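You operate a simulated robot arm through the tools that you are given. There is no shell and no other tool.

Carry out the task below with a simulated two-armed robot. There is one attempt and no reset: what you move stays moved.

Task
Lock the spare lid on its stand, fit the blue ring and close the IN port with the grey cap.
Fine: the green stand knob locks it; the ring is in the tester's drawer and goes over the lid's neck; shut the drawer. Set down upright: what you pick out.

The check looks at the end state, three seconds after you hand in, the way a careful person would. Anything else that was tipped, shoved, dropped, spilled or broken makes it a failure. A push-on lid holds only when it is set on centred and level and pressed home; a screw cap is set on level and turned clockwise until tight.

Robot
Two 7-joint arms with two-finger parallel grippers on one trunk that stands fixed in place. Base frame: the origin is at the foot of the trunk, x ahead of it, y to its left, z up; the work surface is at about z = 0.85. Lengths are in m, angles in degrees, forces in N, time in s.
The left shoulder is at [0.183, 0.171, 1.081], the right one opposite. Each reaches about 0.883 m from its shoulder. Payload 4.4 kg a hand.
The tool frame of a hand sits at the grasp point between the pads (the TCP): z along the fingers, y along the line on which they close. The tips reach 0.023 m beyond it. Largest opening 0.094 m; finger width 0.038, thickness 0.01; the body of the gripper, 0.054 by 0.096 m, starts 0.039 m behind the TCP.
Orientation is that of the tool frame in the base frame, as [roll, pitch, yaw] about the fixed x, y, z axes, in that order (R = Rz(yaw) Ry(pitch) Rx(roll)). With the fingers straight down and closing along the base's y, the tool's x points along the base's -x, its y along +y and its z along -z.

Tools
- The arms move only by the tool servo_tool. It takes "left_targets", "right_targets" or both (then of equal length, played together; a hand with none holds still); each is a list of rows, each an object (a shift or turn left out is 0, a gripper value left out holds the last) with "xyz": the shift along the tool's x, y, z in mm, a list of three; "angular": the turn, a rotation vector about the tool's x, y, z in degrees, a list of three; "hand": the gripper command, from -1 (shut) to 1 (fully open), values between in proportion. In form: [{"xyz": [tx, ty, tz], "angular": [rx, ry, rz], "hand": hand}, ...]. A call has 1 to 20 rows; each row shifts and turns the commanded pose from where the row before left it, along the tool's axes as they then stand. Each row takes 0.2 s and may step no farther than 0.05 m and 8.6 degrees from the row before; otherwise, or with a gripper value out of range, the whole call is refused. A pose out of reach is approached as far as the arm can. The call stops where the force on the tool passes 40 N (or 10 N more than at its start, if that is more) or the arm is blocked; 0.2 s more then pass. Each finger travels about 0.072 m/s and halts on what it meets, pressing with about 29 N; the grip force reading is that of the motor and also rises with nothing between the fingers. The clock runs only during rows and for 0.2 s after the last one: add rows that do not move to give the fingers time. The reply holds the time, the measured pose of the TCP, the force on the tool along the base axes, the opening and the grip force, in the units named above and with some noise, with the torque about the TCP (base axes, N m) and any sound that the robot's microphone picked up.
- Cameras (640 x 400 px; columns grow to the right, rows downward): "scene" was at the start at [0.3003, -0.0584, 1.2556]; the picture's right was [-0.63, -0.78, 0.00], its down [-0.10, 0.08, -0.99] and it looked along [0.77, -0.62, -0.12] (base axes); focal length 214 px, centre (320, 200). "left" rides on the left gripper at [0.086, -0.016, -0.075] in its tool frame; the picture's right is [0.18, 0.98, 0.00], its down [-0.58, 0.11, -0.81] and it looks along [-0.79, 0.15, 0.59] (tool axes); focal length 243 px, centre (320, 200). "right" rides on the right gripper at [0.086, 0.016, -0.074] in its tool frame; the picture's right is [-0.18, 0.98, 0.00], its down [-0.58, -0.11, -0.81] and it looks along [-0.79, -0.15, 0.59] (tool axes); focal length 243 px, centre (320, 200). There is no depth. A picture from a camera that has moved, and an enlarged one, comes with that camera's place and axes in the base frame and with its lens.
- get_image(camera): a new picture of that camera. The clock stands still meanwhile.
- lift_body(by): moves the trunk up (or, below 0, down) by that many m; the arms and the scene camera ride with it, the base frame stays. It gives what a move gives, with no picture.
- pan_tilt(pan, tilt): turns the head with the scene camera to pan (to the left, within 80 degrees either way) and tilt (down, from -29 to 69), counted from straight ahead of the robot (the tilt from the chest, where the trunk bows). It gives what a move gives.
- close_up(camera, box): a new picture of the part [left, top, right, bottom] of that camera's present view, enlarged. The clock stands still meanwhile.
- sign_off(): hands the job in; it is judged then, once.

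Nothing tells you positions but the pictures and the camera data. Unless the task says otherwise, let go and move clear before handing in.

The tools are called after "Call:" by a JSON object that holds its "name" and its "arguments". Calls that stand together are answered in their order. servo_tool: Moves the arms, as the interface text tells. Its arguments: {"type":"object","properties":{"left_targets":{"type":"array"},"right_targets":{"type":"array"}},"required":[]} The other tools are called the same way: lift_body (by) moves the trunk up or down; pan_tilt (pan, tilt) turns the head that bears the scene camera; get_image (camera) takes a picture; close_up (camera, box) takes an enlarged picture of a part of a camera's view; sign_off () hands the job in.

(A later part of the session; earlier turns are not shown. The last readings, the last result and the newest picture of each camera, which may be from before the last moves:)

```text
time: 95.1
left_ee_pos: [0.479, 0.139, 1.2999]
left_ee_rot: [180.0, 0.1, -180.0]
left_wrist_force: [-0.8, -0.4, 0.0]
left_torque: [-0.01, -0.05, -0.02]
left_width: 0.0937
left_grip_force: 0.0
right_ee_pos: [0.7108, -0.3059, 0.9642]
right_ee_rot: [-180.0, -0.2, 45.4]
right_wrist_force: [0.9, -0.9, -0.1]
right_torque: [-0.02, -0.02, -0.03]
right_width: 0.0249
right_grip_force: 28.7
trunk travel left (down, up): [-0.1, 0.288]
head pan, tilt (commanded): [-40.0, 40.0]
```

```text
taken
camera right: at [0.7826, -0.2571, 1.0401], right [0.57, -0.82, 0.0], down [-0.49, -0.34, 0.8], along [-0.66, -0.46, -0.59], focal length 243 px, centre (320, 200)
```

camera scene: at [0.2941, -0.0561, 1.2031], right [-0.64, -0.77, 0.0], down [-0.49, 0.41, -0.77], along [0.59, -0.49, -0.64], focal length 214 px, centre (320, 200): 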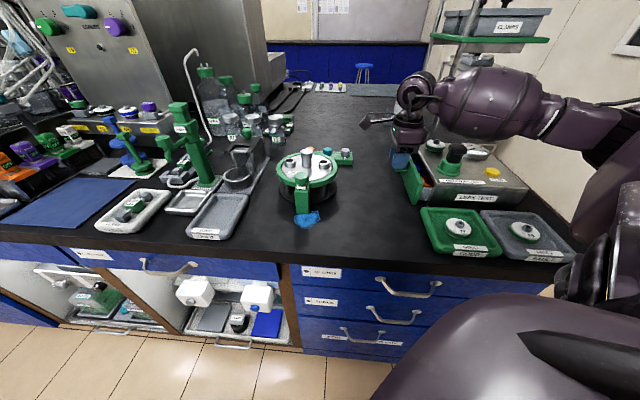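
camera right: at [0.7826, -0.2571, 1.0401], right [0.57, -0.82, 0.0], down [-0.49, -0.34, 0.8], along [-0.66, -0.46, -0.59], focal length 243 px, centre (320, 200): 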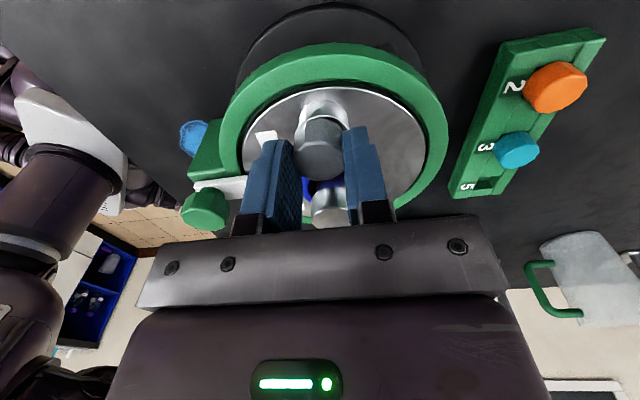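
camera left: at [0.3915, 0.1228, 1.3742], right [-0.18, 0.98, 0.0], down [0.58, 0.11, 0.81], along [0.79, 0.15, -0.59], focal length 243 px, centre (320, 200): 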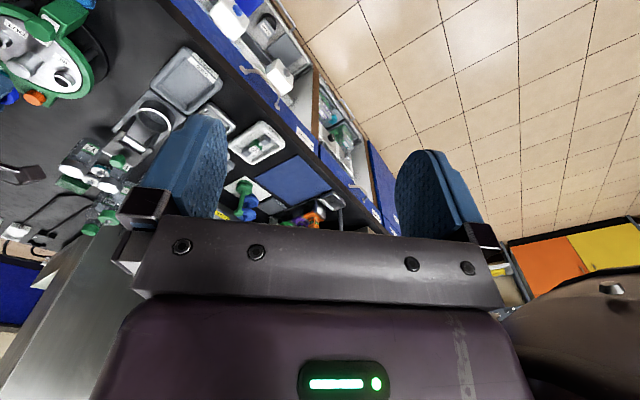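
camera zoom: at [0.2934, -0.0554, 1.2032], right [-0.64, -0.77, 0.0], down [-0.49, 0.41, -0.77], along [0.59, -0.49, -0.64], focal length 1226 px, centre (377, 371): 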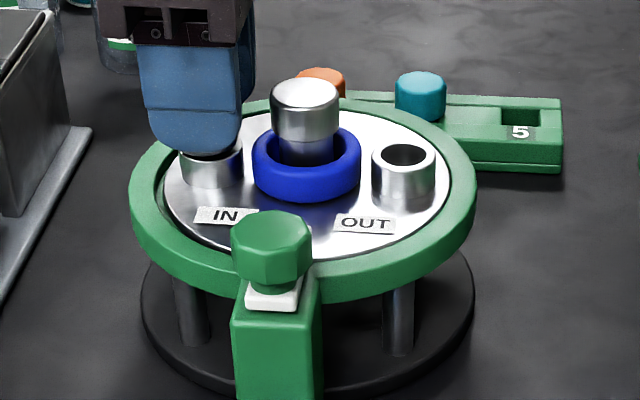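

The lid itself has slid a couple of millimetres within its recess as I handled the plug; the stand hasn't moved. With the stem still in the bore, I'll nudge the lid gently back toward centre.

Call:
{"name": "servo_tool", "arguments": {"right_targets": [{"xyz": [0.8, -0.3, 0]}, {"xyz": [0.7, -0.4, 0]}, {"xyz": [0.7, -0.3, 0]}, {}]}}

Call:
{"name": "close_up", "arguments": {"camera": "scene", "box": [265, 135, 355, 205]}}

Call:
{"name": "close_up", "arguments": {"camera": "right", "box": [220, 40, 460, 200]}}

```text
time: 96.1
left_ee_pos: [0.4781, 0.1402, 1.3008]
left_ee_rot: [-180.0, 0.2, -180.0]
left_wrist_force: [-0.2, -0.3, 0.5]
left_torque: [0.0, 0.03, 0.0]
left_width: 0.0946
left_grip_force: 0.1
right_ee_pos: [0.7111, -0.3031, 0.9647]
right_ee_rot: [180.0, -0.2, 45.2]
right_wrist_force: [-0.3, -2.6, 0.2]
right_torque: [-0.03, 0.02, 0.01]
right_width: 0.0253
right_grip_force: 29.4
trunk travel left (down, up): [-0.1, 0.288]
head pan, tilt (commanded): [-40.0, 40.0]
```

```text
5.71 times, centred on (310, 170) of scene
camera zoom: at [0.2932, -0.0554, 1.2032], right [-0.64, -0.77, 0.0], down [-0.49, 0.41, -0.77], along [0.59, -0.49, -0.64], focal length 1226 px, centre (377, 371)
```

zoom: 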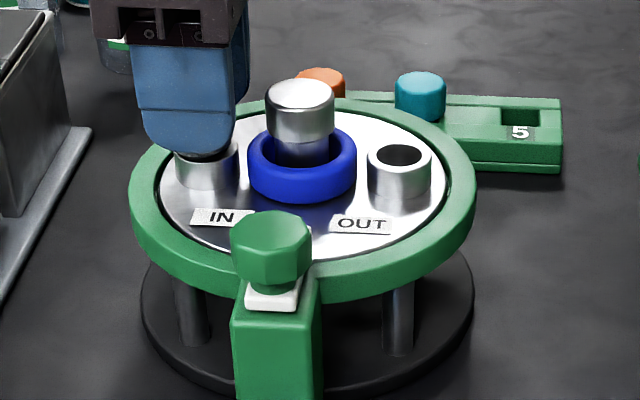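

```text
2.50 times, centred on (340, 120) of right
camera zoom: at [0.7835, -0.2548, 1.0404], right [0.57, -0.82, 0.0], down [-0.49, -0.34, 0.8], along [-0.66, -0.46, -0.59], focal length 606 px, centre (270, 400)
```

zoom: 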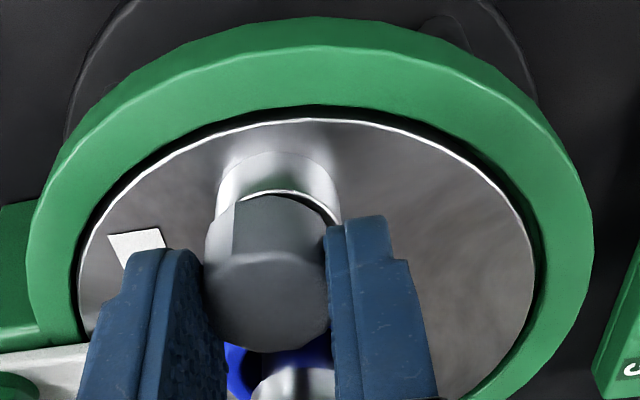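

Call:
{"name": "close_up", "arguments": {"camera": "right", "box": [290, 85, 370, 145]}}

Call:
{"name": "close_up", "arguments": {"camera": "scene", "box": [280, 145, 310, 170]}}

```text
6.67 times, centred on (330, 115) of right
camera zoom: at [0.7835, -0.2548, 1.0404], right [0.57, -0.82, 0.0], down [-0.49, -0.34, 0.8], along [-0.66, -0.46, -0.59], focal length 1618 px, centre (253, 767)
```

zoom: 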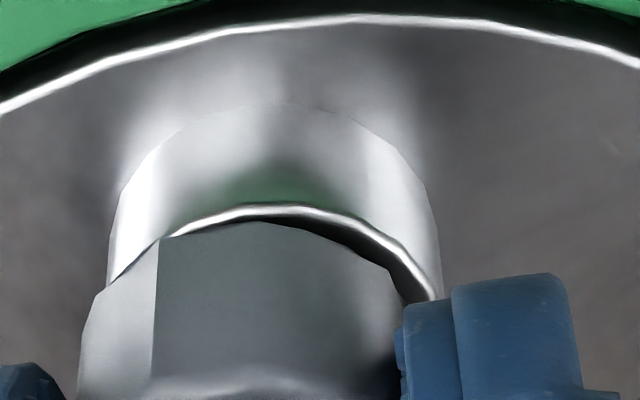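

```text
16.00 times, centred on (295, 158) of scene
camera zoom: at [0.2932, -0.0554, 1.2032], right [-0.64, -0.77, 0.0], down [-0.49, 0.41, -0.77], along [0.59, -0.49, -0.64], focal length 3432 px, centre (720, 880)
```

zoom: 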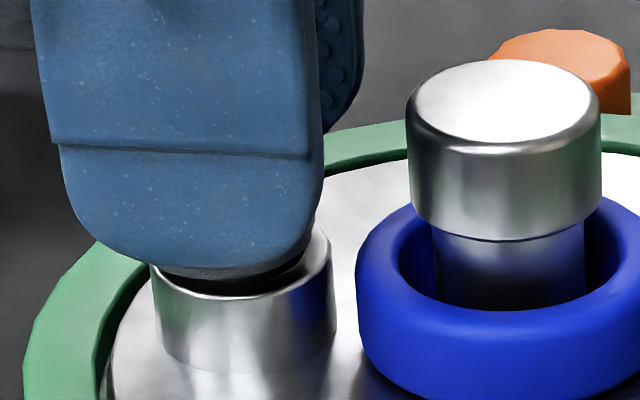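

Call:
{"name": "servo_tool", "arguments": {"right_targets": [{"xyz": [-1.1, 1, 0]}, {"xyz": [-1.1, 1.1, 0]}, {}, {}]}}

Call:
{"name": "close_up", "arguments": {"camera": "right", "box": [290, 85, 370, 145]}}

Call:
{"name": "close_up", "arguments": {"camera": "scene", "box": [280, 145, 310, 170]}}

```text
time: 97.1
left_ee_pos: [0.4786, 0.14, 1.2993]
left_ee_rot: [180.0, 0.2, 179.9]
left_wrist_force: [-0.2, -0.1, 0.3]
left_torque: [0.0, 0.02, -0.01]
left_width: 0.0939
left_grip_force: 0.1
right_ee_pos: [0.7107, -0.3071, 0.9648]
right_ee_rot: [179.9, -0.1, 45.3]
right_wrist_force: [-0.4, -0.3, -0.1]
right_torque: [0.01, -0.03, -0.01]
right_width: 0.0252
right_grip_force: 28.7
trunk travel left (down, up): [-0.1, 0.288]
head pan, tilt (commanded): [-40.0, 40.0]
```

```text
6.67 times, centred on (330, 115) of right
camera zoom: at [0.7834, -0.2576, 1.0404], right [0.57, -0.82, 0.0], down [-0.49, -0.34, 0.8], along [-0.66, -0.46, -0.59], focal length 1618 px, centre (253, 767)
```

zoom: 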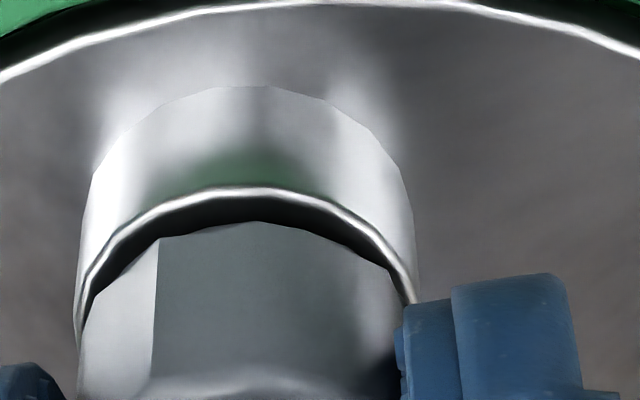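

```text
16.00 times, centred on (295, 158) of scene
camera zoom: at [0.2933, -0.0553, 1.2032], right [-0.64, -0.77, 0.0], down [-0.49, 0.41, -0.77], along [0.59, -0.49, -0.64], focal length 3432 px, centre (720, 880)
```

zoom: 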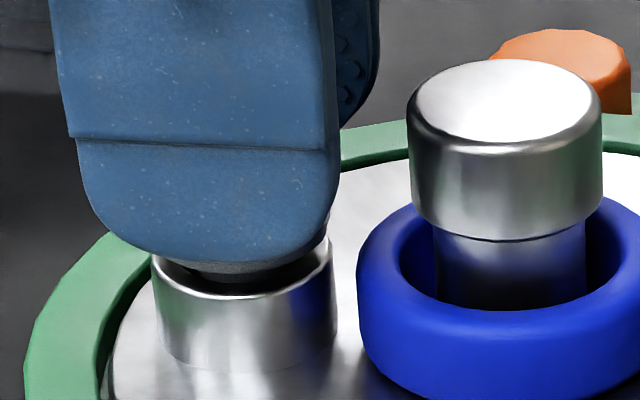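

Call:
{"name": "servo_tool", "arguments": {"right_targets": [{"xyz": [0, 0, 1]}, {"xyz": [0, 0, 1]}, {"xyz": [0, 0, 1]}, {}]}}

```text
time: 98.1
left_ee_pos: [0.4778, 0.1407, 1.3003]
left_ee_rot: [-180.0, 0.3, 180.0]
left_wrist_force: [0.0, -0.5, 0.5]
left_torque: [0.01, -0.03, -0.01]
left_width: 0.094
left_grip_force: 0.1
right_ee_pos: [0.7116, -0.3066, 0.9627]
right_ee_rot: [-180.0, -0.3, 45.2]
right_wrist_force: [-0.5, 0.9, 2.3]
right_torque: [0.02, -0.01, -0.02]
right_width: 0.0253
right_grip_force: 28.7
trunk travel left (down, up): [-0.1, 0.288]
head pan, tilt (commanded): [-40.0, 40.0]
```

Call:
{"name": "servo_tool", "arguments": {"right_targets": [{"hand": -0.4}, {"hand": -0.2}, {"hand": 0.1}, {}, {"xyz": [0, 0, -20]}, {"xyz": [0, 0, -20]}, {}]}}

Call:
{"name": "close_up", "arguments": {"camera": "scene", "box": [280, 145, 310, 170]}}

Call:
{"name": "close_up", "arguments": {"camera": "right", "box": [280, 50, 360, 110]}}

```text
time: 99.7
left_ee_pos: [0.4799, 0.1404, 1.2996]
left_ee_rot: [180.0, 0.1, -180.0]
left_wrist_force: [-0.3, 0.6, -0.6]
left_torque: [-0.02, 0.01, 0.0]
left_width: 0.094
left_grip_force: 0.2
right_ee_pos: [0.7106, -0.3059, 1.0025]
right_ee_rot: [180.0, -0.2, 45.3]
right_wrist_force: [0.4, -1.2, -0.1]
right_torque: [0.03, 0.0, 0.02]
right_width: 0.0513
right_grip_force: 0.0
trunk travel left (down, up): [-0.1, 0.288]
head pan, tilt (commanded): [-40.0, 40.0]
```

```text
16.00 times, centred on (295, 158) of scene
camera zoom: at [0.2936, -0.0553, 1.203], right [-0.64, -0.77, 0.0], down [-0.49, 0.41, -0.77], along [0.59, -0.49, -0.64], focal length 3432 px, centre (720, 880)
```

zoom: 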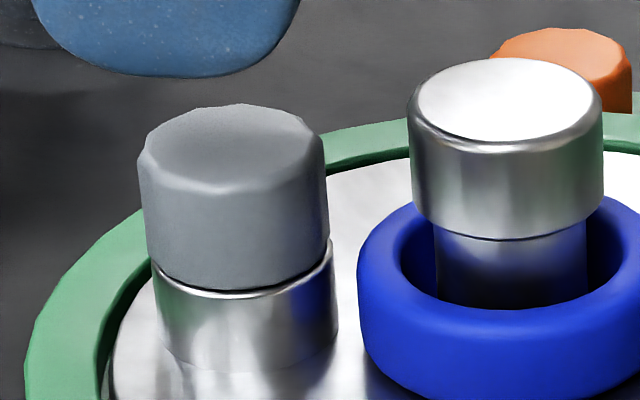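

```text
6.67 times, centred on (320, 80) of right
camera zoom: at [0.7839, -0.2574, 1.0772], right [0.57, -0.82, 0.0], down [-0.49, -0.34, 0.81], along [-0.66, -0.46, -0.59], focal length 1618 px, centre (320, 1000)
```

zoom: 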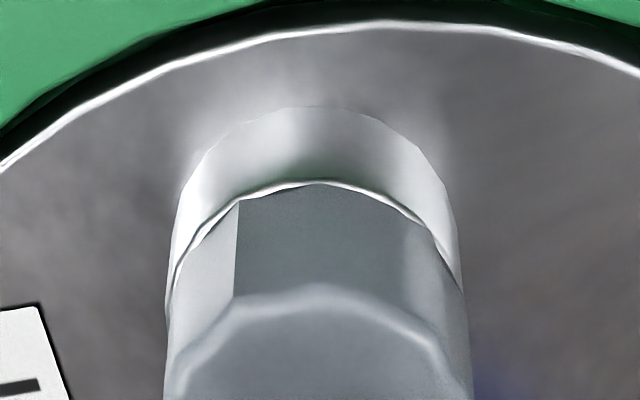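

The cap is seated, centred and level. I'll finish with one straight, moderate press on its top with closed fingers.

Call:
{"name": "servo_tool", "arguments": {"right_targets": [{"xyz": [-0.9, 1.2, 0], "hand": -1}, {}, {}, {"xyz": [0, 0, 15]}, {"xyz": [0, 0, 10]}, {"xyz": [0, 0, 3]}, {"xyz": [0, 0, 1.5]}, {}]}}

Call:
{"name": "close_up", "arguments": {"camera": "scene", "box": [270, 135, 320, 170]}}

```text
time: 101.5
left_ee_pos: [0.4775, 0.1414, 1.2995]
left_ee_rot: [-180.0, 0.2, -179.9]
left_wrist_force: [-0.2, 1.0, -0.5]
left_torque: [0.01, 0.0, 0.01]
left_width: 0.094
left_grip_force: 0.1
right_ee_pos: [0.7111, -0.3078, 0.9726]
right_ee_rot: [179.9, -0.2, 45.2]
right_wrist_force: [0.3, -2.4, 5.5]
right_torque: [-0.06, -0.03, -0.02]
right_width: 0.0002
right_grip_force: 28.7
trunk travel left (down, up): [-0.1, 0.288]
head pan, tilt (commanded): [-40.0, 40.0]
```

```text
11.43 times, centred on (295, 152) of scene
camera zoom: at [0.2929, -0.0552, 1.2034], right [-0.64, -0.77, 0.0], down [-0.49, 0.41, -0.77], along [0.59, -0.49, -0.64], focal length 2451 px, centre (606, 743)
```

zoom: 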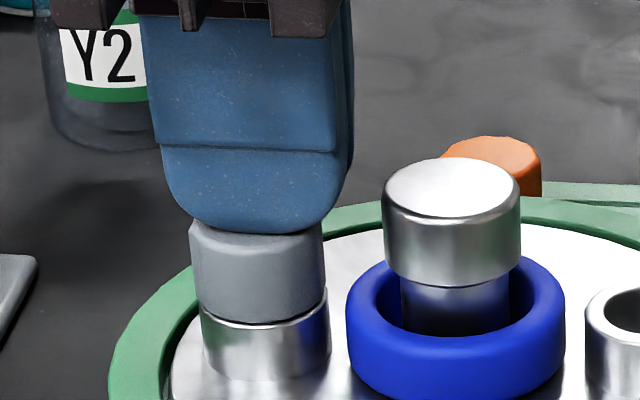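

Call:
{"name": "servo_tool", "arguments": {"right_targets": [{"xyz": [0, 0, 1.5]}, {"xyz": [0, 0, 1.2]}, {}]}}

Call:
{"name": "servo_tool", "arguments": {"right_targets": [{"xyz": [0, 0, 0.6]}, {}]}}

Call:
{"name": "servo_tool", "arguments": {"right_targets": [{"xyz": [0, 0, -4]}, {"xyz": [0, 0, -20]}, {"xyz": [0, 0, -30]}, {"xyz": [0, 0, -30]}, {}]}}

Call:
{"name": "close_up", "arguments": {"camera": "scene", "box": [265, 135, 355, 205]}}

Call:
{"name": "close_up", "arguments": {"camera": "right", "box": [200, 0, 440, 150]}}

```text
time: 102.3
left_ee_pos: [0.4761, 0.1414, 1.3024]
left_ee_rot: [-180.0, 0.3, 179.9]
left_wrist_force: [0.1, 0.9, 0.1]
left_torque: [-0.02, 0.01, 0.02]
left_width: 0.0937
left_grip_force: 0.0
right_ee_pos: [0.7112, -0.3078, 0.974]
right_ee_rot: [179.8, -0.4, 45.3]
right_wrist_force: [6.4, -5.2, 22.9]
right_torque: [-0.12, -0.16, -0.02]
right_width: 0.0003
right_grip_force: 29.2
trunk travel left (down, up): [-0.1, 0.288]
head pan, tilt (commanded): [-40.0, 40.0]
```

```text
time: 102.9
left_ee_pos: [0.4763, 0.1407, 1.3015]
left_ee_rot: [-179.9, 0.3, -180.0]
left_wrist_force: [-0.2, 0.0, -0.1]
left_torque: [0.0, -0.02, 0.01]
left_width: 0.0937
left_grip_force: 0.1
right_ee_pos: [0.7112, -0.3064, 0.9729]
right_ee_rot: [179.8, -0.4, 45.1]
right_wrist_force: [7.6, -5.1, 32.7]
right_torque: [-0.13, -0.23, -0.02]
right_width: 0.0
right_grip_force: 28.8
trunk travel left (down, up): [-0.1, 0.288]
head pan, tilt (commanded): [-40.0, 40.0]
```

```text
time: 104.1
left_ee_pos: [0.4784, 0.1407, 1.2999]
left_ee_rot: [-180.0, 0.1, -179.9]
left_wrist_force: [-0.1, -1.0, -0.4]
left_torque: [0.0, -0.01, 0.0]
left_width: 0.0941
left_grip_force: 0.0
right_ee_pos: [0.7111, -0.3082, 1.0521]
right_ee_rot: [180.0, -0.1, 45.2]
right_wrist_force: [-0.1, -0.5, -0.2]
right_torque: [0.0, 0.02, -0.03]
right_width: 0.0
right_grip_force: 29.1
trunk travel left (down, up): [-0.1, 0.288]
head pan, tilt (commanded): [-40.0, 40.0]
```

```text
5.71 times, centred on (310, 170) of scene
camera zoom: at [0.2936, -0.0555, 1.203], right [-0.64, -0.77, 0.0], down [-0.49, 0.41, -0.77], along [0.59, -0.49, -0.64], focal length 1226 px, centre (377, 371)
```

zoom: 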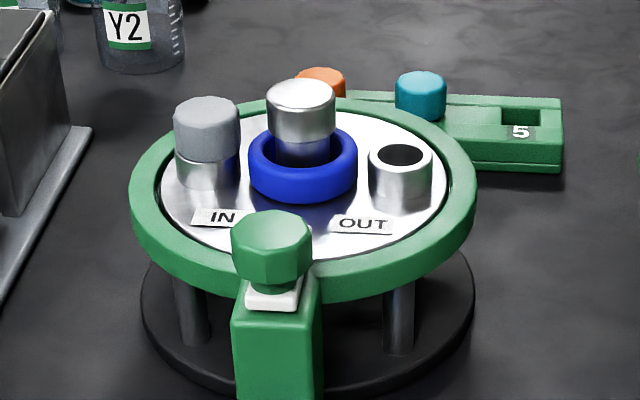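

```text
2.67 times, centred on (320, 75) of right
camera zoom: at [0.7843, -0.2589, 1.1279], right [0.57, -0.82, 0.0], down [-0.49, -0.34, 0.81], along [-0.66, -0.46, -0.59], focal length 647 px, centre (320, 533)
```

zoom: 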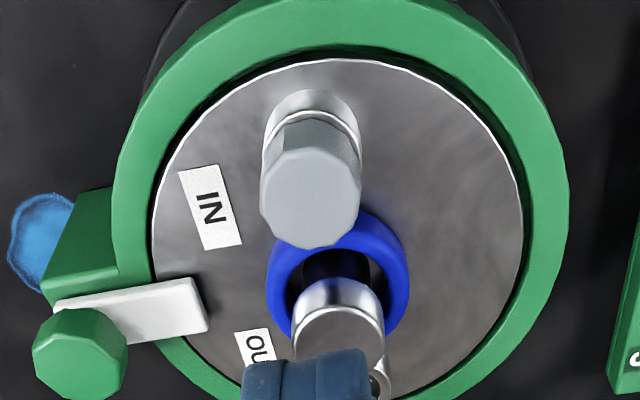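

Knob tab, ring and cap all look right. Now I'll shut the drawer by pushing its knob with closed fingers, starting from a spot just in front of it.

Call:
{"name": "servo_tool", "arguments": {"right_targets": [{"xyz": [-42.2, 13, 0]}, {"xyz": [-42.2, 13, 0]}, {"xyz": [-42.2, 13, 0]}, {"xyz": [-42.2, 13, 0]}, {"xyz": [0, 0, 40]}, {"xyz": [0, 0, 35]}, {}]}}

Call:
{"name": "get_image", "arguments": {"camera": "right"}}

Call:
{"name": "close_up", "arguments": {"camera": "scene", "box": [330, 120, 450, 210]}}

```text
time: 105.7
left_ee_pos: [0.478, 0.1404, 1.3003]
left_ee_rot: [-180.0, 0.1, 180.0]
left_wrist_force: [0.4, 0.3, 0.0]
left_torque: [-0.01, 0.02, -0.02]
left_width: 0.0942
left_grip_force: 0.0
right_ee_pos: [0.6296, -0.4632, 0.9769]
right_ee_rot: [179.9, -0.2, 45.3]
right_wrist_force: [-0.3, 0.4, -0.2]
right_torque: [-0.01, -0.01, 0.02]
right_width: 0.0001
right_grip_force: 29.5
trunk travel left (down, up): [-0.1, 0.288]
head pan, tilt (commanded): [-40.0, 40.0]
```

```text
taken
camera right: at [0.7023, -0.4148, 1.0533], right [0.57, -0.82, 0.0], down [-0.49, -0.34, 0.8], along [-0.66, -0.46, -0.59], focal length 243 px, centre (320, 200)
```

right: 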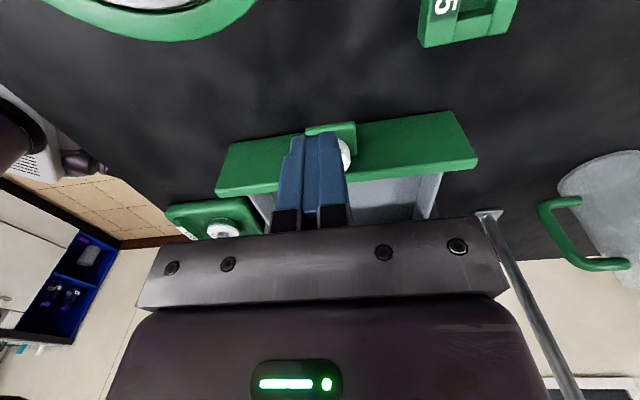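

```text
4.44 times, centred on (390, 165) of scene
camera zoom: at [0.293, -0.0552, 1.2034], right [-0.64, -0.77, 0.0], down [-0.49, 0.41, -0.77], along [0.59, -0.49, -0.64], focal length 953 px, centre (9, 356)
```

zoom: 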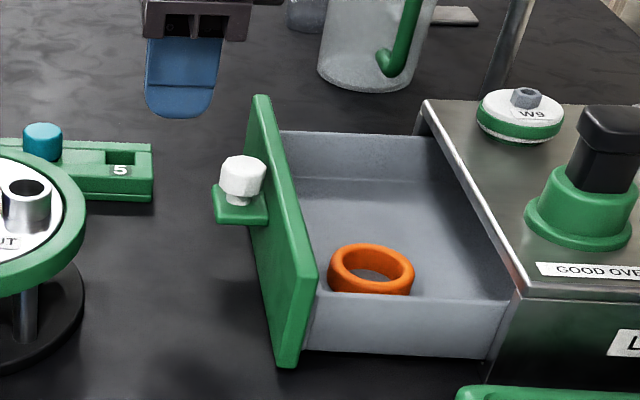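

Call:
{"name": "servo_tool", "arguments": {"right_targets": [{"xyz": [0, 6.5, 0]}, {"xyz": [0, 0, 30]}, {"xyz": [0, 0, 26]}, {}]}}

Call:
{"name": "close_up", "arguments": {"camera": "scene", "box": [350, 130, 420, 190]}}

Call:
{"name": "get_image", "arguments": {"camera": "right"}}

```text
time: 106.7
left_ee_pos: [0.4777, 0.1405, 1.2995]
left_ee_rot: [-179.9, 0.2, 180.0]
left_wrist_force: [-0.1, 0.1, -0.2]
left_torque: [-0.01, -0.02, -0.02]
left_width: 0.094
left_grip_force: 0.0
right_ee_pos: [0.6335, -0.4679, 0.9224]
right_ee_rot: [-179.9, -0.1, 45.2]
right_wrist_force: [0.2, 0.5, 0.4]
right_torque: [-0.01, -0.03, 0.0]
right_width: 0.0
right_grip_force: 29.0
trunk travel left (down, up): [-0.1, 0.288]
head pan, tilt (commanded): [-40.0, 40.0]
```

```text
6.67 times, centred on (385, 160) of scene
camera zoom: at [0.2929, -0.0552, 1.2034], right [-0.64, -0.77, 0.0], down [-0.49, 0.41, -0.77], along [0.59, -0.49, -0.64], focal length 1430 px, centre (-113, 467)
```

zoom: 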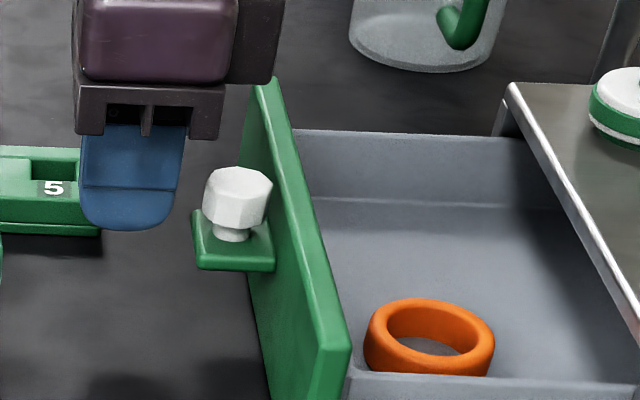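

```text
taken
camera right: at [0.7061, -0.4196, 0.9969], right [0.57, -0.82, 0.0], down [-0.49, -0.34, 0.8], along [-0.66, -0.46, -0.59], focal length 243 px, centre (320, 200)
```

right: 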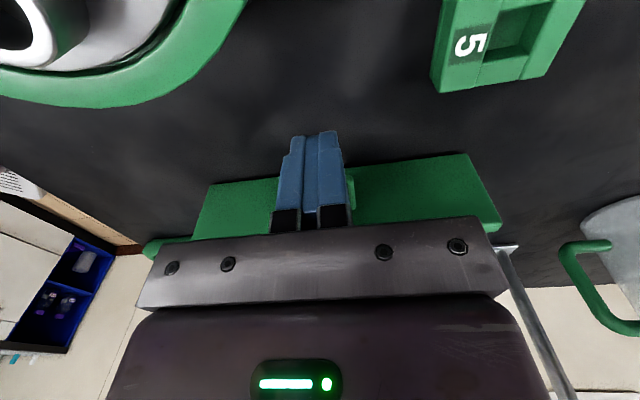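

Call:
{"name": "servo_tool", "arguments": {"right_targets": [{"xyz": [0, 0, 3]}, {"xyz": [-10, 0, 0]}, {"xyz": [-8, 0, 0]}, {"xyz": [-8, 0, 0]}, {}]}}

Call:
{"name": "close_up", "arguments": {"camera": "scene", "box": [350, 130, 420, 190]}}

```text
time: 107.9
left_ee_pos: [0.4789, 0.1403, 1.2998]
left_ee_rot: [-179.9, 0.1, 179.9]
left_wrist_force: [0.1, 0.3, -0.2]
left_torque: [0.0, -0.01, 0.0]
left_width: 0.094
left_grip_force: 0.2
right_ee_pos: [0.6146, -0.4865, 0.9185]
right_ee_rot: [180.0, -0.2, 45.3]
right_wrist_force: [0.6, 0.2, -0.2]
right_torque: [-0.02, 0.0, -0.03]
right_width: 0.0
right_grip_force: 29.3
trunk travel left (down, up): [-0.1, 0.288]
head pan, tilt (commanded): [-40.0, 40.0]
```

```text
6.67 times, centred on (385, 160) of scene
camera zoom: at [0.2934, -0.0553, 1.2031], right [-0.64, -0.77, 0.0], down [-0.49, 0.41, -0.77], along [0.59, -0.49, -0.64], focal length 1430 px, centre (-113, 467)
```

zoom: 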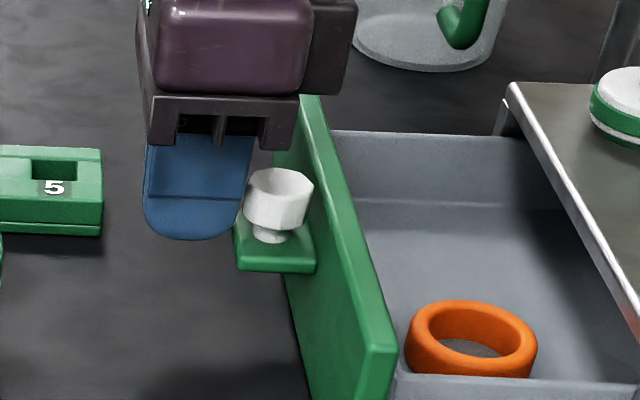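

Call:
{"name": "servo_tool", "arguments": {"right_targets": [{"xyz": [-9, 0.1, 0]}, {"xyz": [-9, 0.1, 0]}, {"xyz": [-9, 0.1, 0]}, {"xyz": [-9, 0.1, 0]}, {"xyz": [-9, 0.1, 0]}, {"xyz": [-9, 0.1, 0]}, {"xyz": [-9, 0.1, 0]}, {"xyz": [-9, 0.1, 0]}, {}]}}

Call:
{"name": "close_up", "arguments": {"camera": "scene", "box": [370, 120, 470, 200]}}

```text
time: 109.9
left_ee_pos: [0.4783, 0.1406, 1.2996]
left_ee_rot: [-180.0, 0.1, 180.0]
left_wrist_force: [1.1, -0.1, -0.1]
left_torque: [-0.02, 0.01, -0.01]
left_width: 0.0939
left_grip_force: 0.1
right_ee_pos: [0.5662, -0.5396, 0.9176]
right_ee_rot: [-180.0, -0.1, 45.3]
right_wrist_force: [-0.6, -0.5, 1.3]
right_torque: [0.05, -0.01, 0.0]
right_width: 0.0
right_grip_force: 29.5
trunk travel left (down, up): [-0.1, 0.288]
head pan, tilt (commanded): [-40.0, 40.0]
```

```text
5.00 times, centred on (420, 160) of scene
camera zoom: at [0.2934, -0.0553, 1.2031], right [-0.64, -0.77, 0.0], down [-0.49, 0.41, -0.77], along [0.59, -0.49, -0.64], focal length 1072 px, centre (-180, 400)
```

zoom: 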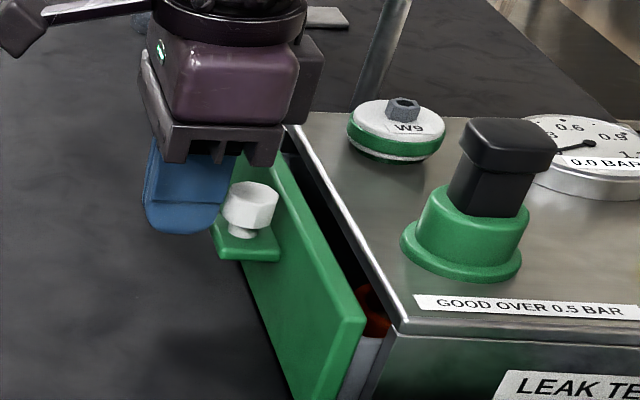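

Call:
{"name": "servo_tool", "arguments": {"right_targets": [{"xyz": [-5, 0.1, 0]}, {"xyz": [-5, 0.1, 0]}, {"xyz": [-3, 0, 0]}, {"xyz": [-2, 0, 0]}, {}]}}

Call:
{"name": "close_up", "arguments": {"camera": "scene", "box": [370, 120, 470, 200]}}

```text
time: 111.1
left_ee_pos: [0.4787, 0.1406, 1.3002]
left_ee_rot: [180.0, 0.1, -180.0]
left_wrist_force: [-0.5, 0.4, -0.7]
left_torque: [0.03, 0.0, 0.05]
left_width: 0.0939
left_grip_force: 0.0
right_ee_pos: [0.5551, -0.55, 0.9174]
right_ee_rot: [179.9, -0.2, 45.2]
right_wrist_force: [1.1, 0.5, 0.0]
right_torque: [-0.03, -0.04, 0.01]
right_width: 0.0
right_grip_force: 28.5
trunk travel left (down, up): [-0.1, 0.288]
head pan, tilt (commanded): [-40.0, 40.0]
```

```text
5.00 times, centred on (420, 160) of scene
camera zoom: at [0.2934, -0.0552, 1.2032], right [-0.64, -0.77, 0.0], down [-0.49, 0.41, -0.77], along [0.59, -0.49, -0.64], focal length 1072 px, centre (-180, 400)
```

zoom: 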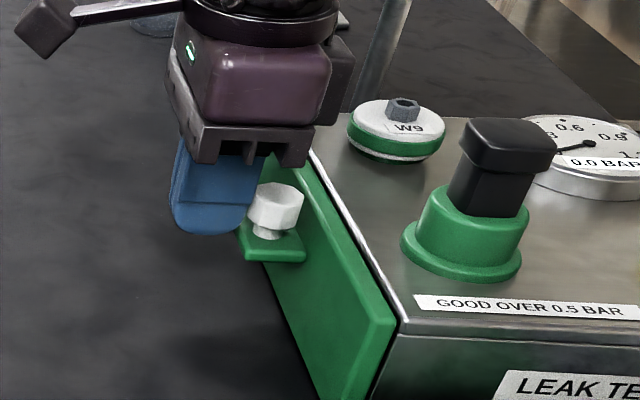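

Call:
{"name": "servo_tool", "arguments": {"right_targets": [{"xyz": [-2, 0, 0]}, {"xyz": [-1.5, 0, 0]}, {"xyz": [-1.5, 0, 0]}, {}]}}

Call:
{"name": "close_up", "arguments": {"camera": "scene", "box": [370, 120, 470, 200]}}

```text
time: 112.2
left_ee_pos: [0.4781, 0.1402, 1.2991]
left_ee_rot: [180.0, 0.1, 180.0]
left_wrist_force: [0.3, 0.1, 0.2]
left_torque: [0.04, 0.0, -0.02]
left_width: 0.0942
left_grip_force: 0.0
right_ee_pos: [0.5551, -0.5506, 0.9198]
right_ee_rot: [-179.9, -1.0, 45.4]
right_wrist_force: [14.0, 12.0, -6.5]
right_torque: [0.26, -0.49, -0.05]
right_width: 0.0
right_grip_force: 29.3
trunk travel left (down, up): [-0.1, 0.288]
head pan, tilt (commanded): [-40.0, 40.0]
stopped in row 4 (right hand): the force on the tool passed its limit at 41 N (the readings are from after the stop); the commanded pose is now the measured one
```

```text
5.00 times, centred on (420, 160) of scene
camera zoom: at [0.294, -0.0557, 1.2031], right [-0.64, -0.77, 0.0], down [-0.49, 0.41, -0.77], along [0.59, -0.49, -0.64], focal length 1072 px, centre (-180, 400)
```

zoom: 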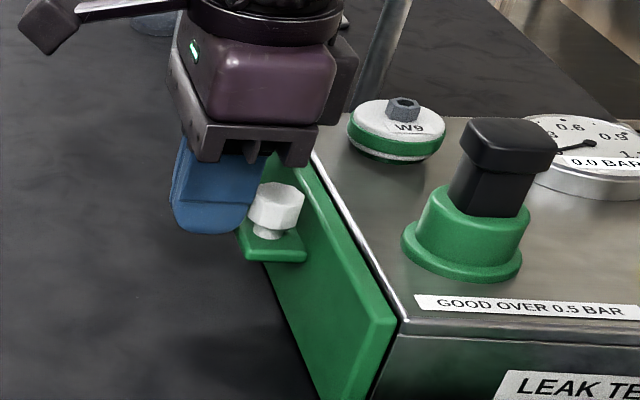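

The drawer hit its stop, so it is shut. I'll back off, raise the hand clear, and check the whole scene.

Call:
{"name": "servo_tool", "arguments": {"right_targets": [{"xyz": [10, 0, 0]}, {"xyz": [20, 0, -5]}, {"xyz": [0, 0, -45]}, {"xyz": [0, 0, -45]}, {"xyz": [0, 0, -45]}, {"hand": 1}, {}, {}]}}

Call:
{"name": "get_image", "arguments": {"camera": "scene"}}

Call:
{"name": "close_up", "arguments": {"camera": "scene", "box": [390, 130, 470, 210]}}

Call:
{"name": "close_up", "arguments": {"camera": "scene", "box": [265, 135, 355, 205]}}

Call:
{"name": "get_image", "arguments": {"camera": "right"}}

```text
time: 114.0
left_ee_pos: [0.4792, 0.1403, 1.2997]
left_ee_rot: [-180.0, 0.1, 179.9]
left_wrist_force: [1.2, 0.0, 0.5]
left_torque: [0.0, -0.01, 0.0]
left_width: 0.0939
left_grip_force: 0.2
right_ee_pos: [0.5722, -0.5313, 1.0584]
right_ee_rot: [-180.0, -0.6, 45.3]
right_wrist_force: [-0.5, -0.5, 0.4]
right_torque: [0.0, 0.01, -0.03]
right_width: 0.094
right_grip_force: 0.0
trunk travel left (down, up): [-0.1, 0.288]
head pan, tilt (commanded): [-40.0, 40.0]
```

```text
taken
camera scene: at [0.2934, -0.0554, 1.2032], right [-0.64, -0.77, 0.0], down [-0.49, 0.41, -0.77], along [0.59, -0.49, -0.64], focal length 214 px, centre (320, 200)
```

scene: 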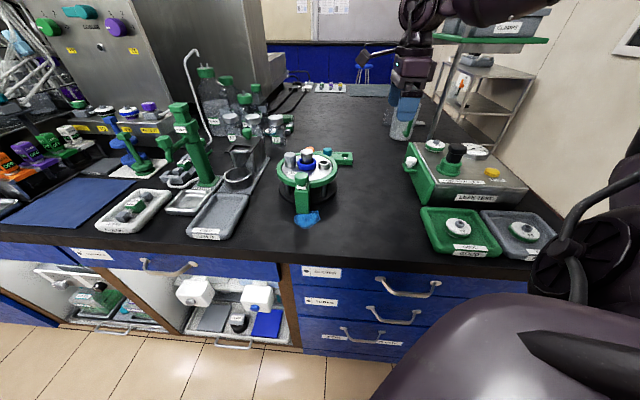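

```text
5.00 times, centred on (430, 170) of scene
camera zoom: at [0.2934, -0.0554, 1.2032], right [-0.64, -0.77, 0.0], down [-0.49, 0.41, -0.77], along [0.59, -0.49, -0.64], focal length 1072 px, centre (-230, 350)
```

zoom: 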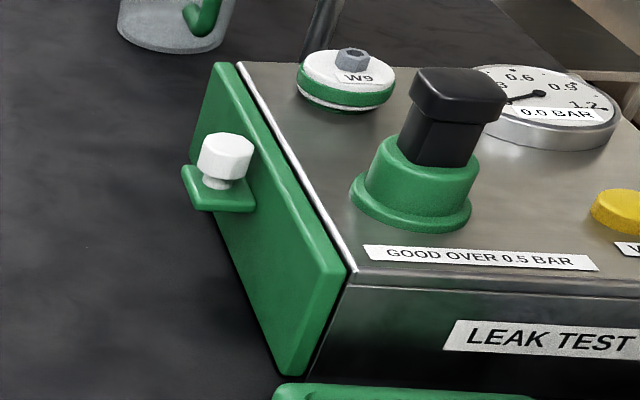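

```text
5.71 times, centred on (310, 170) of scene
camera zoom: at [0.2934, -0.0554, 1.2032], right [-0.64, -0.77, 0.0], down [-0.49, 0.41, -0.77], along [0.59, -0.49, -0.64], focal length 1226 px, centre (377, 371)
```

zoom: 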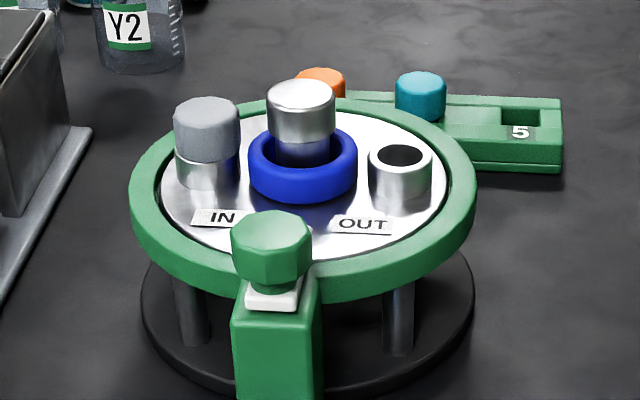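

```text
taken
camera right: at [0.6447, -0.4829, 1.1354], right [0.57, -0.82, 0.0], down [-0.49, -0.34, 0.8], along [-0.66, -0.46, -0.6], focal length 243 px, centre (320, 200)
```

right: 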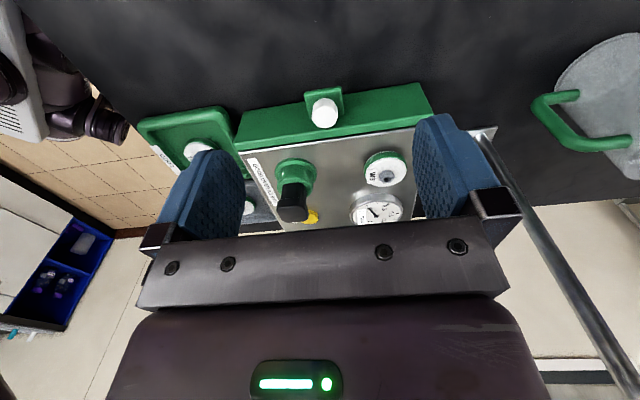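

Call:
{"name": "close_up", "arguments": {"camera": "scene", "box": [282, 148, 302, 168]}}

Call:
{"name": "close_up", "arguments": {"camera": "left", "box": [0, 0, 160, 120]}}

```text
16.00 times, centred on (292, 158) of scene
camera zoom: at [0.2934, -0.0554, 1.2032], right [-0.64, -0.77, 0.0], down [-0.49, 0.41, -0.77], along [0.59, -0.49, -0.64], focal length 3432 px, centre (768, 872)
```

zoom: 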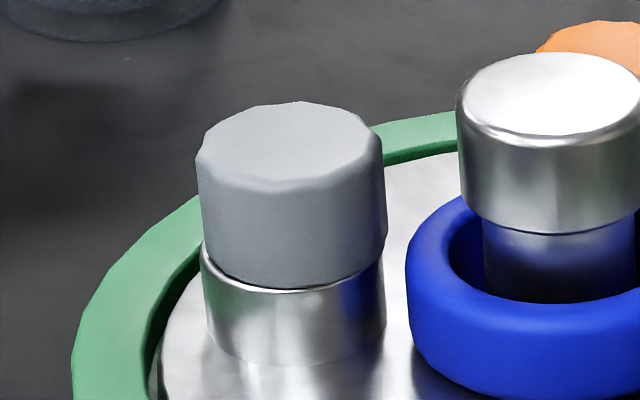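

```text
3.33 times, centred on (80, 60) of left
camera zoom: at [0.392, 0.1228, 1.3739], right [-0.18, 0.98, 0.0], down [0.58, 0.11, 0.81], along [0.79, 0.15, -0.59], focal length 809 px, centre (1120, 667)
```

zoom: 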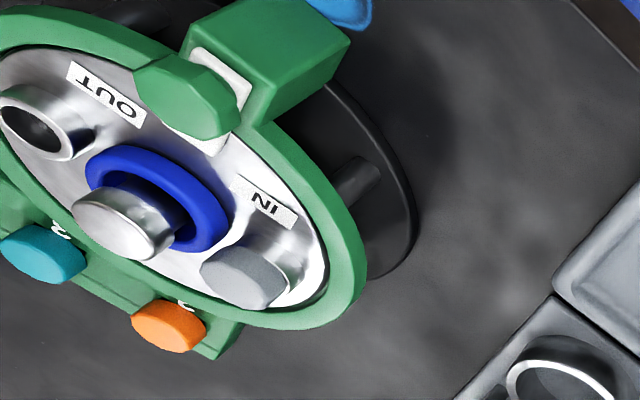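

Call:
{"name": "close_up", "arguments": {"camera": "left", "box": [35, 55, 95, 95]}}

```text
10.00 times, centred on (65, 75) of left
camera zoom: at [0.392, 0.1228, 1.3739], right [-0.18, 0.98, 0.0], down [0.58, 0.11, 0.81], along [0.79, 0.15, -0.59], focal length 2426 px, centre (2870, 1450)
```

zoom: 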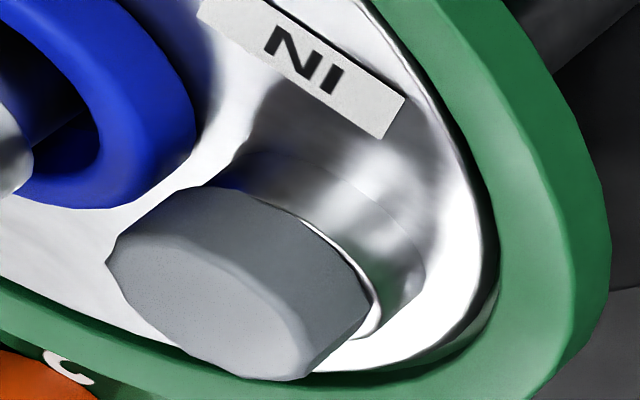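

Everything looks in place, but I want to be sure the cap isn't a twist type. I'll go back over it with a narrow opening, carefully centred, to test whether it is held and whether a longer clockwise turn tightens it.

Call:
{"name": "servo_tool", "arguments": {"right_targets": [{"xyz": [42.8, -9.8, 0], "hand": -0.2, "angular": [0, -0.5, 0]}, {"xyz": [42.8, -9.8, 0]}, {"xyz": [42.8, -9.8, 0]}, {"xyz": [42.8, -9.8, 0]}, {"xyz": [42.8, -9.8, 0]}, {"xyz": [42.8, -9.8, 0]}, {"xyz": [0, 0, 20]}, {}]}}

Call:
{"name": "close_up", "arguments": {"camera": "right", "box": [240, 20, 400, 140]}}

Call:
{"name": "close_up", "arguments": {"camera": "scene", "box": [270, 125, 320, 165]}}

```text
time: 115.8
left_ee_pos: [0.4782, 0.1402, 1.3008]
left_ee_rot: [179.9, 0.2, -179.9]
left_wrist_force: [0.5, -0.8, -0.1]
left_torque: [-0.01, 0.02, 0.01]
left_width: 0.094
left_grip_force: 0.1
right_ee_pos: [0.7125, -0.3069, 1.0397]
right_ee_rot: [179.9, -0.1, 45.2]
right_wrist_force: [0.6, 0.4, -0.1]
right_torque: [0.02, 0.01, -0.04]
right_width: 0.0376
right_grip_force: 0.0
trunk travel left (down, up): [-0.1, 0.288]
head pan, tilt (commanded): [-40.0, 40.0]
```

```text
3.33 times, centred on (320, 80) of right
camera zoom: at [0.7842, -0.2578, 1.1144], right [0.57, -0.82, 0.0], down [-0.49, -0.34, 0.8], along [-0.66, -0.46, -0.59], focal length 809 px, centre (320, 600)
```

zoom: 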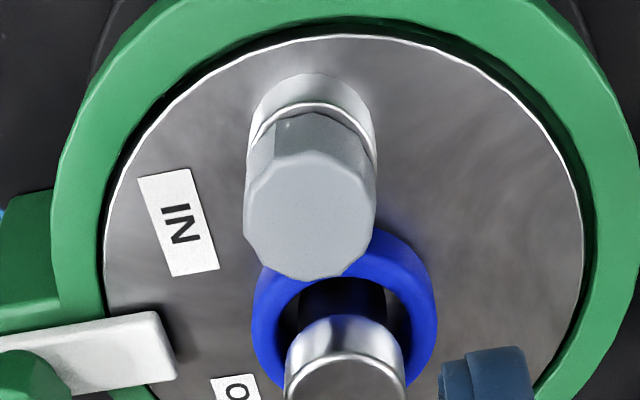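

```text
10.00 times, centred on (295, 145) of scene
camera zoom: at [0.2931, -0.0554, 1.2034], right [-0.64, -0.77, 0.0], down [-0.49, 0.41, -0.77], along [0.59, -0.49, -0.64], focal length 2145 px, centre (570, 750)
```

zoom: 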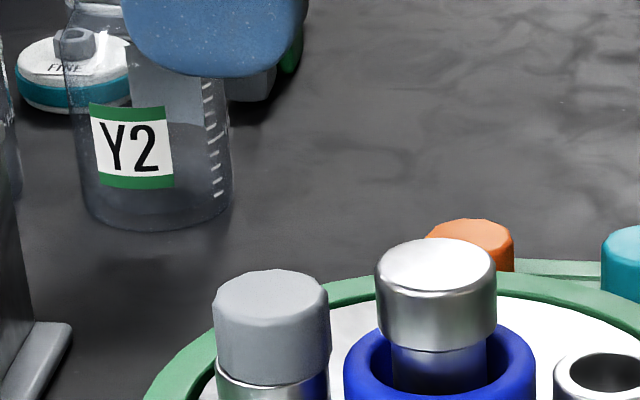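

Call:
{"name": "servo_tool", "arguments": {"right_targets": [{"xyz": [-1.2, -1.9, 0], "hand": -0.2}, {"xyz": [0, 0, 40]}, {"xyz": [0, 0, 26]}, {}]}}

Call:
{"name": "close_up", "arguments": {"camera": "right", "box": [240, 60, 400, 180]}}

Call:
{"name": "close_up", "arguments": {"camera": "scene", "box": [275, 140, 315, 170]}}

```text
time: 116.8
left_ee_pos: [0.4785, 0.1406, 1.3]
left_ee_rot: [-180.0, 0.2, -180.0]
left_wrist_force: [-0.5, 0.6, -0.1]
left_torque: [0.01, -0.03, 0.02]
left_width: 0.094
left_grip_force: 0.0
right_ee_pos: [0.7104, -0.3064, 0.9747]
right_ee_rot: [180.0, -0.2, 45.3]
right_wrist_force: [-0.8, 0.0, 0.1]
right_torque: [-0.01, 0.0, 0.01]
right_width: 0.0377
right_grip_force: 0.0
trunk travel left (down, up): [-0.1, 0.288]
head pan, tilt (commanded): [-40.0, 40.0]
```

```text
3.33 times, centred on (320, 120) of right
camera zoom: at [0.782, -0.2578, 1.0501], right [0.57, -0.82, 0.0], down [-0.49, -0.34, 0.8], along [-0.66, -0.46, -0.59], focal length 809 px, centre (320, 467)
```

zoom: 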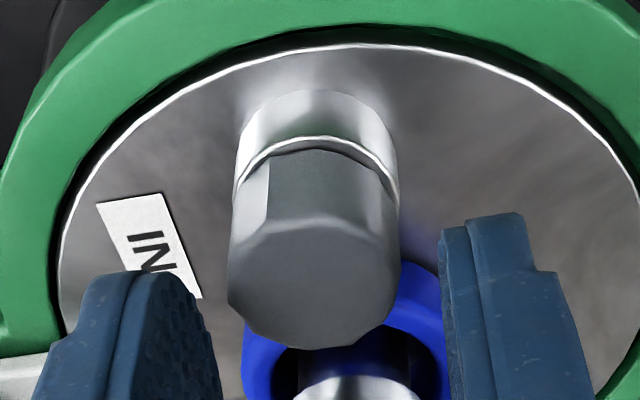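

```text
13.33 times, centred on (295, 155) of scene
camera zoom: at [0.2929, -0.0552, 1.2034], right [-0.64, -0.77, 0.0], down [-0.49, 0.41, -0.77], along [0.59, -0.49, -0.64], focal length 2860 px, centre (653, 800)
```

zoom: 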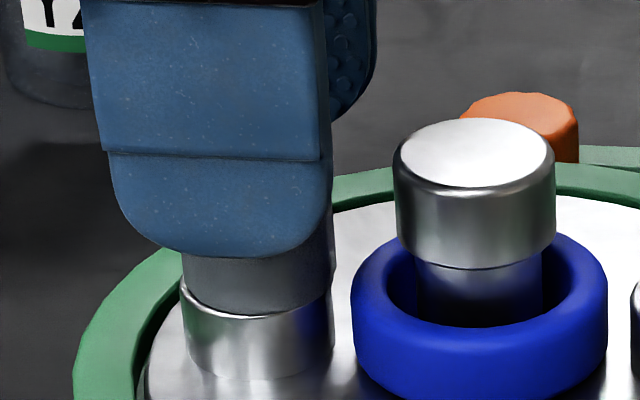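

Call:
{"name": "servo_tool", "arguments": {"right_targets": [{"xyz": [-0.6, 0, 6]}, {"xyz": [0, 0, 4]}, {}, {"hand": -1}, {}, {}]}}

Call:
{"name": "servo_tool", "arguments": {"right_targets": [{"xyz": [0, 0, -1]}, {}]}}

Call:
{"name": "servo_tool", "arguments": {"right_targets": [{"xyz": [0, 0, -1]}, {}]}}

Call:
{"name": "close_up", "arguments": {"camera": "scene", "box": [280, 145, 310, 170]}}

```text
time: 118.2
left_ee_pos: [0.4784, 0.1398, 1.3006]
left_ee_rot: [180.0, 0.0, -180.0]
left_wrist_force: [0.4, 0.3, -0.6]
left_torque: [0.0, 0.01, -0.04]
left_width: 0.0941
left_grip_force: 0.1
right_ee_pos: [0.7093, -0.3064, 0.9626]
right_ee_rot: [-179.9, -0.1, 45.3]
right_wrist_force: [0.0, -0.8, -0.7]
right_torque: [-0.03, -0.05, 0.0]
right_width: 0.0254
right_grip_force: 28.9
trunk travel left (down, up): [-0.1, 0.288]
head pan, tilt (commanded): [-40.0, 40.0]
```

```text
time: 118.8
left_ee_pos: [0.4797, 0.1413, 1.3002]
left_ee_rot: [-180.0, 0.1, -180.0]
left_wrist_force: [0.4, 1.0, -0.1]
left_torque: [0.02, -0.01, -0.03]
left_width: 0.0937
left_grip_force: 0.1
right_ee_pos: [0.7097, -0.3071, 0.965]
right_ee_rot: [179.8, -0.1, 45.3]
right_wrist_force: [-0.2, 0.8, 0.6]
right_torque: [0.02, -0.03, -0.01]
right_width: 0.0251
right_grip_force: 29.4
trunk travel left (down, up): [-0.1, 0.288]
head pan, tilt (commanded): [-40.0, 40.0]
```

```text
time: 119.4
left_ee_pos: [0.4781, 0.1404, 1.2997]
left_ee_rot: [180.0, 0.2, 180.0]
left_wrist_force: [0.4, -0.5, 0.4]
left_torque: [0.0, -0.04, 0.0]
left_width: 0.0943
left_grip_force: 0.1
right_ee_pos: [0.7096, -0.3071, 0.9659]
right_ee_rot: [180.0, -0.1, 45.3]
right_wrist_force: [0.0, -0.2, -0.4]
right_torque: [-0.01, -0.01, 0.02]
right_width: 0.0252
right_grip_force: 29.1
trunk travel left (down, up): [-0.1, 0.288]
head pan, tilt (commanded): [-40.0, 40.0]
```

```text
16.00 times, centred on (295, 158) of scene
camera zoom: at [0.2933, -0.0553, 1.2032], right [-0.64, -0.77, 0.0], down [-0.49, 0.41, -0.77], along [0.59, -0.49, -0.64], focal length 3432 px, centre (720, 880)
```

zoom: 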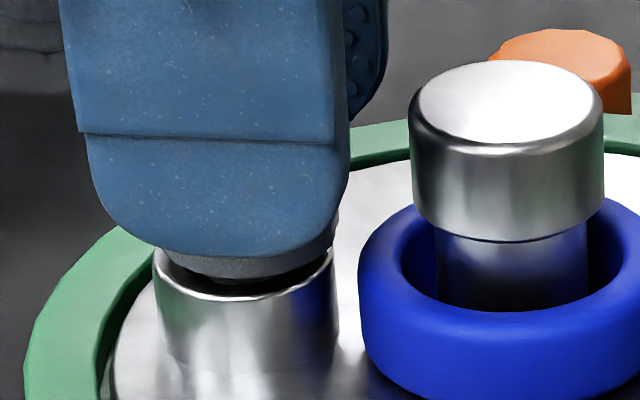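

Call:
{"name": "servo_tool", "arguments": {"right_targets": [{"angular": [0, 0, -7]}, {"angular": [0, 0, -7]}, {"angular": [0, 0, -7]}, {"angular": [0, 0, -7]}, {"angular": [0, 0, -7]}, {}]}}

Call:
{"name": "close_up", "arguments": {"camera": "scene", "box": [280, 145, 310, 170]}}

Call:
{"name": "close_up", "arguments": {"camera": "right", "box": [270, 80, 370, 150]}}

```text
time: 120.8
left_ee_pos: [0.4795, 0.1404, 1.2998]
left_ee_rot: [180.0, 0.0, 180.0]
left_wrist_force: [-0.3, 0.1, 0.9]
left_torque: [0.0, 0.01, 0.01]
left_width: 0.0942
left_grip_force: 0.0
right_ee_pos: [0.7103, -0.3069, 0.9666]
right_ee_rot: [179.9, 0.1, 80.4]
right_wrist_force: [-0.1, 0.3, 0.2]
right_torque: [0.0, 0.03, -0.02]
right_width: 0.0254
right_grip_force: 29.4
trunk travel left (down, up): [-0.1, 0.288]
head pan, tilt (commanded): [-40.0, 40.0]
```

```text
16.00 times, centred on (295, 158) of scene
camera zoom: at [0.2933, -0.0553, 1.2032], right [-0.64, -0.77, 0.0], down [-0.49, 0.41, -0.77], along [0.59, -0.49, -0.64], focal length 3432 px, centre (720, 880)
```

zoom: 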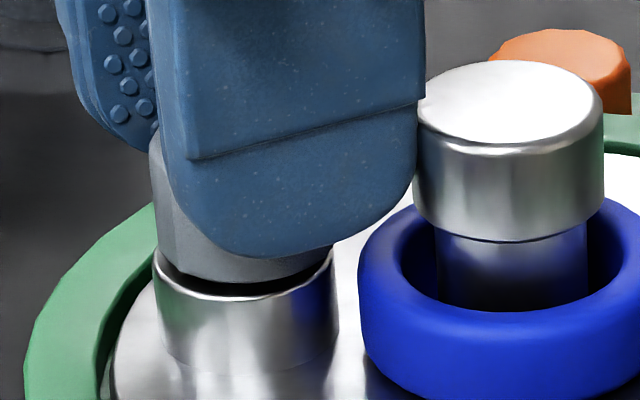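

```text
5.71 times, centred on (320, 115) of right
camera zoom: at [0.74, -0.2256, 1.0411], right [0.94, -0.35, 0.0], down [-0.21, -0.56, 0.81], along [-0.28, -0.76, -0.59], focal length 1386 px, centre (320, 686)
```

zoom: 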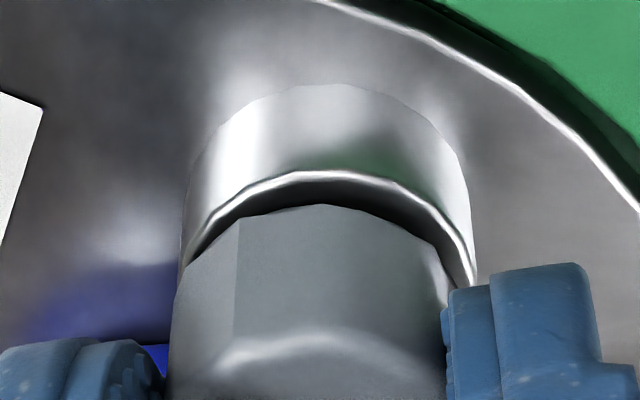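

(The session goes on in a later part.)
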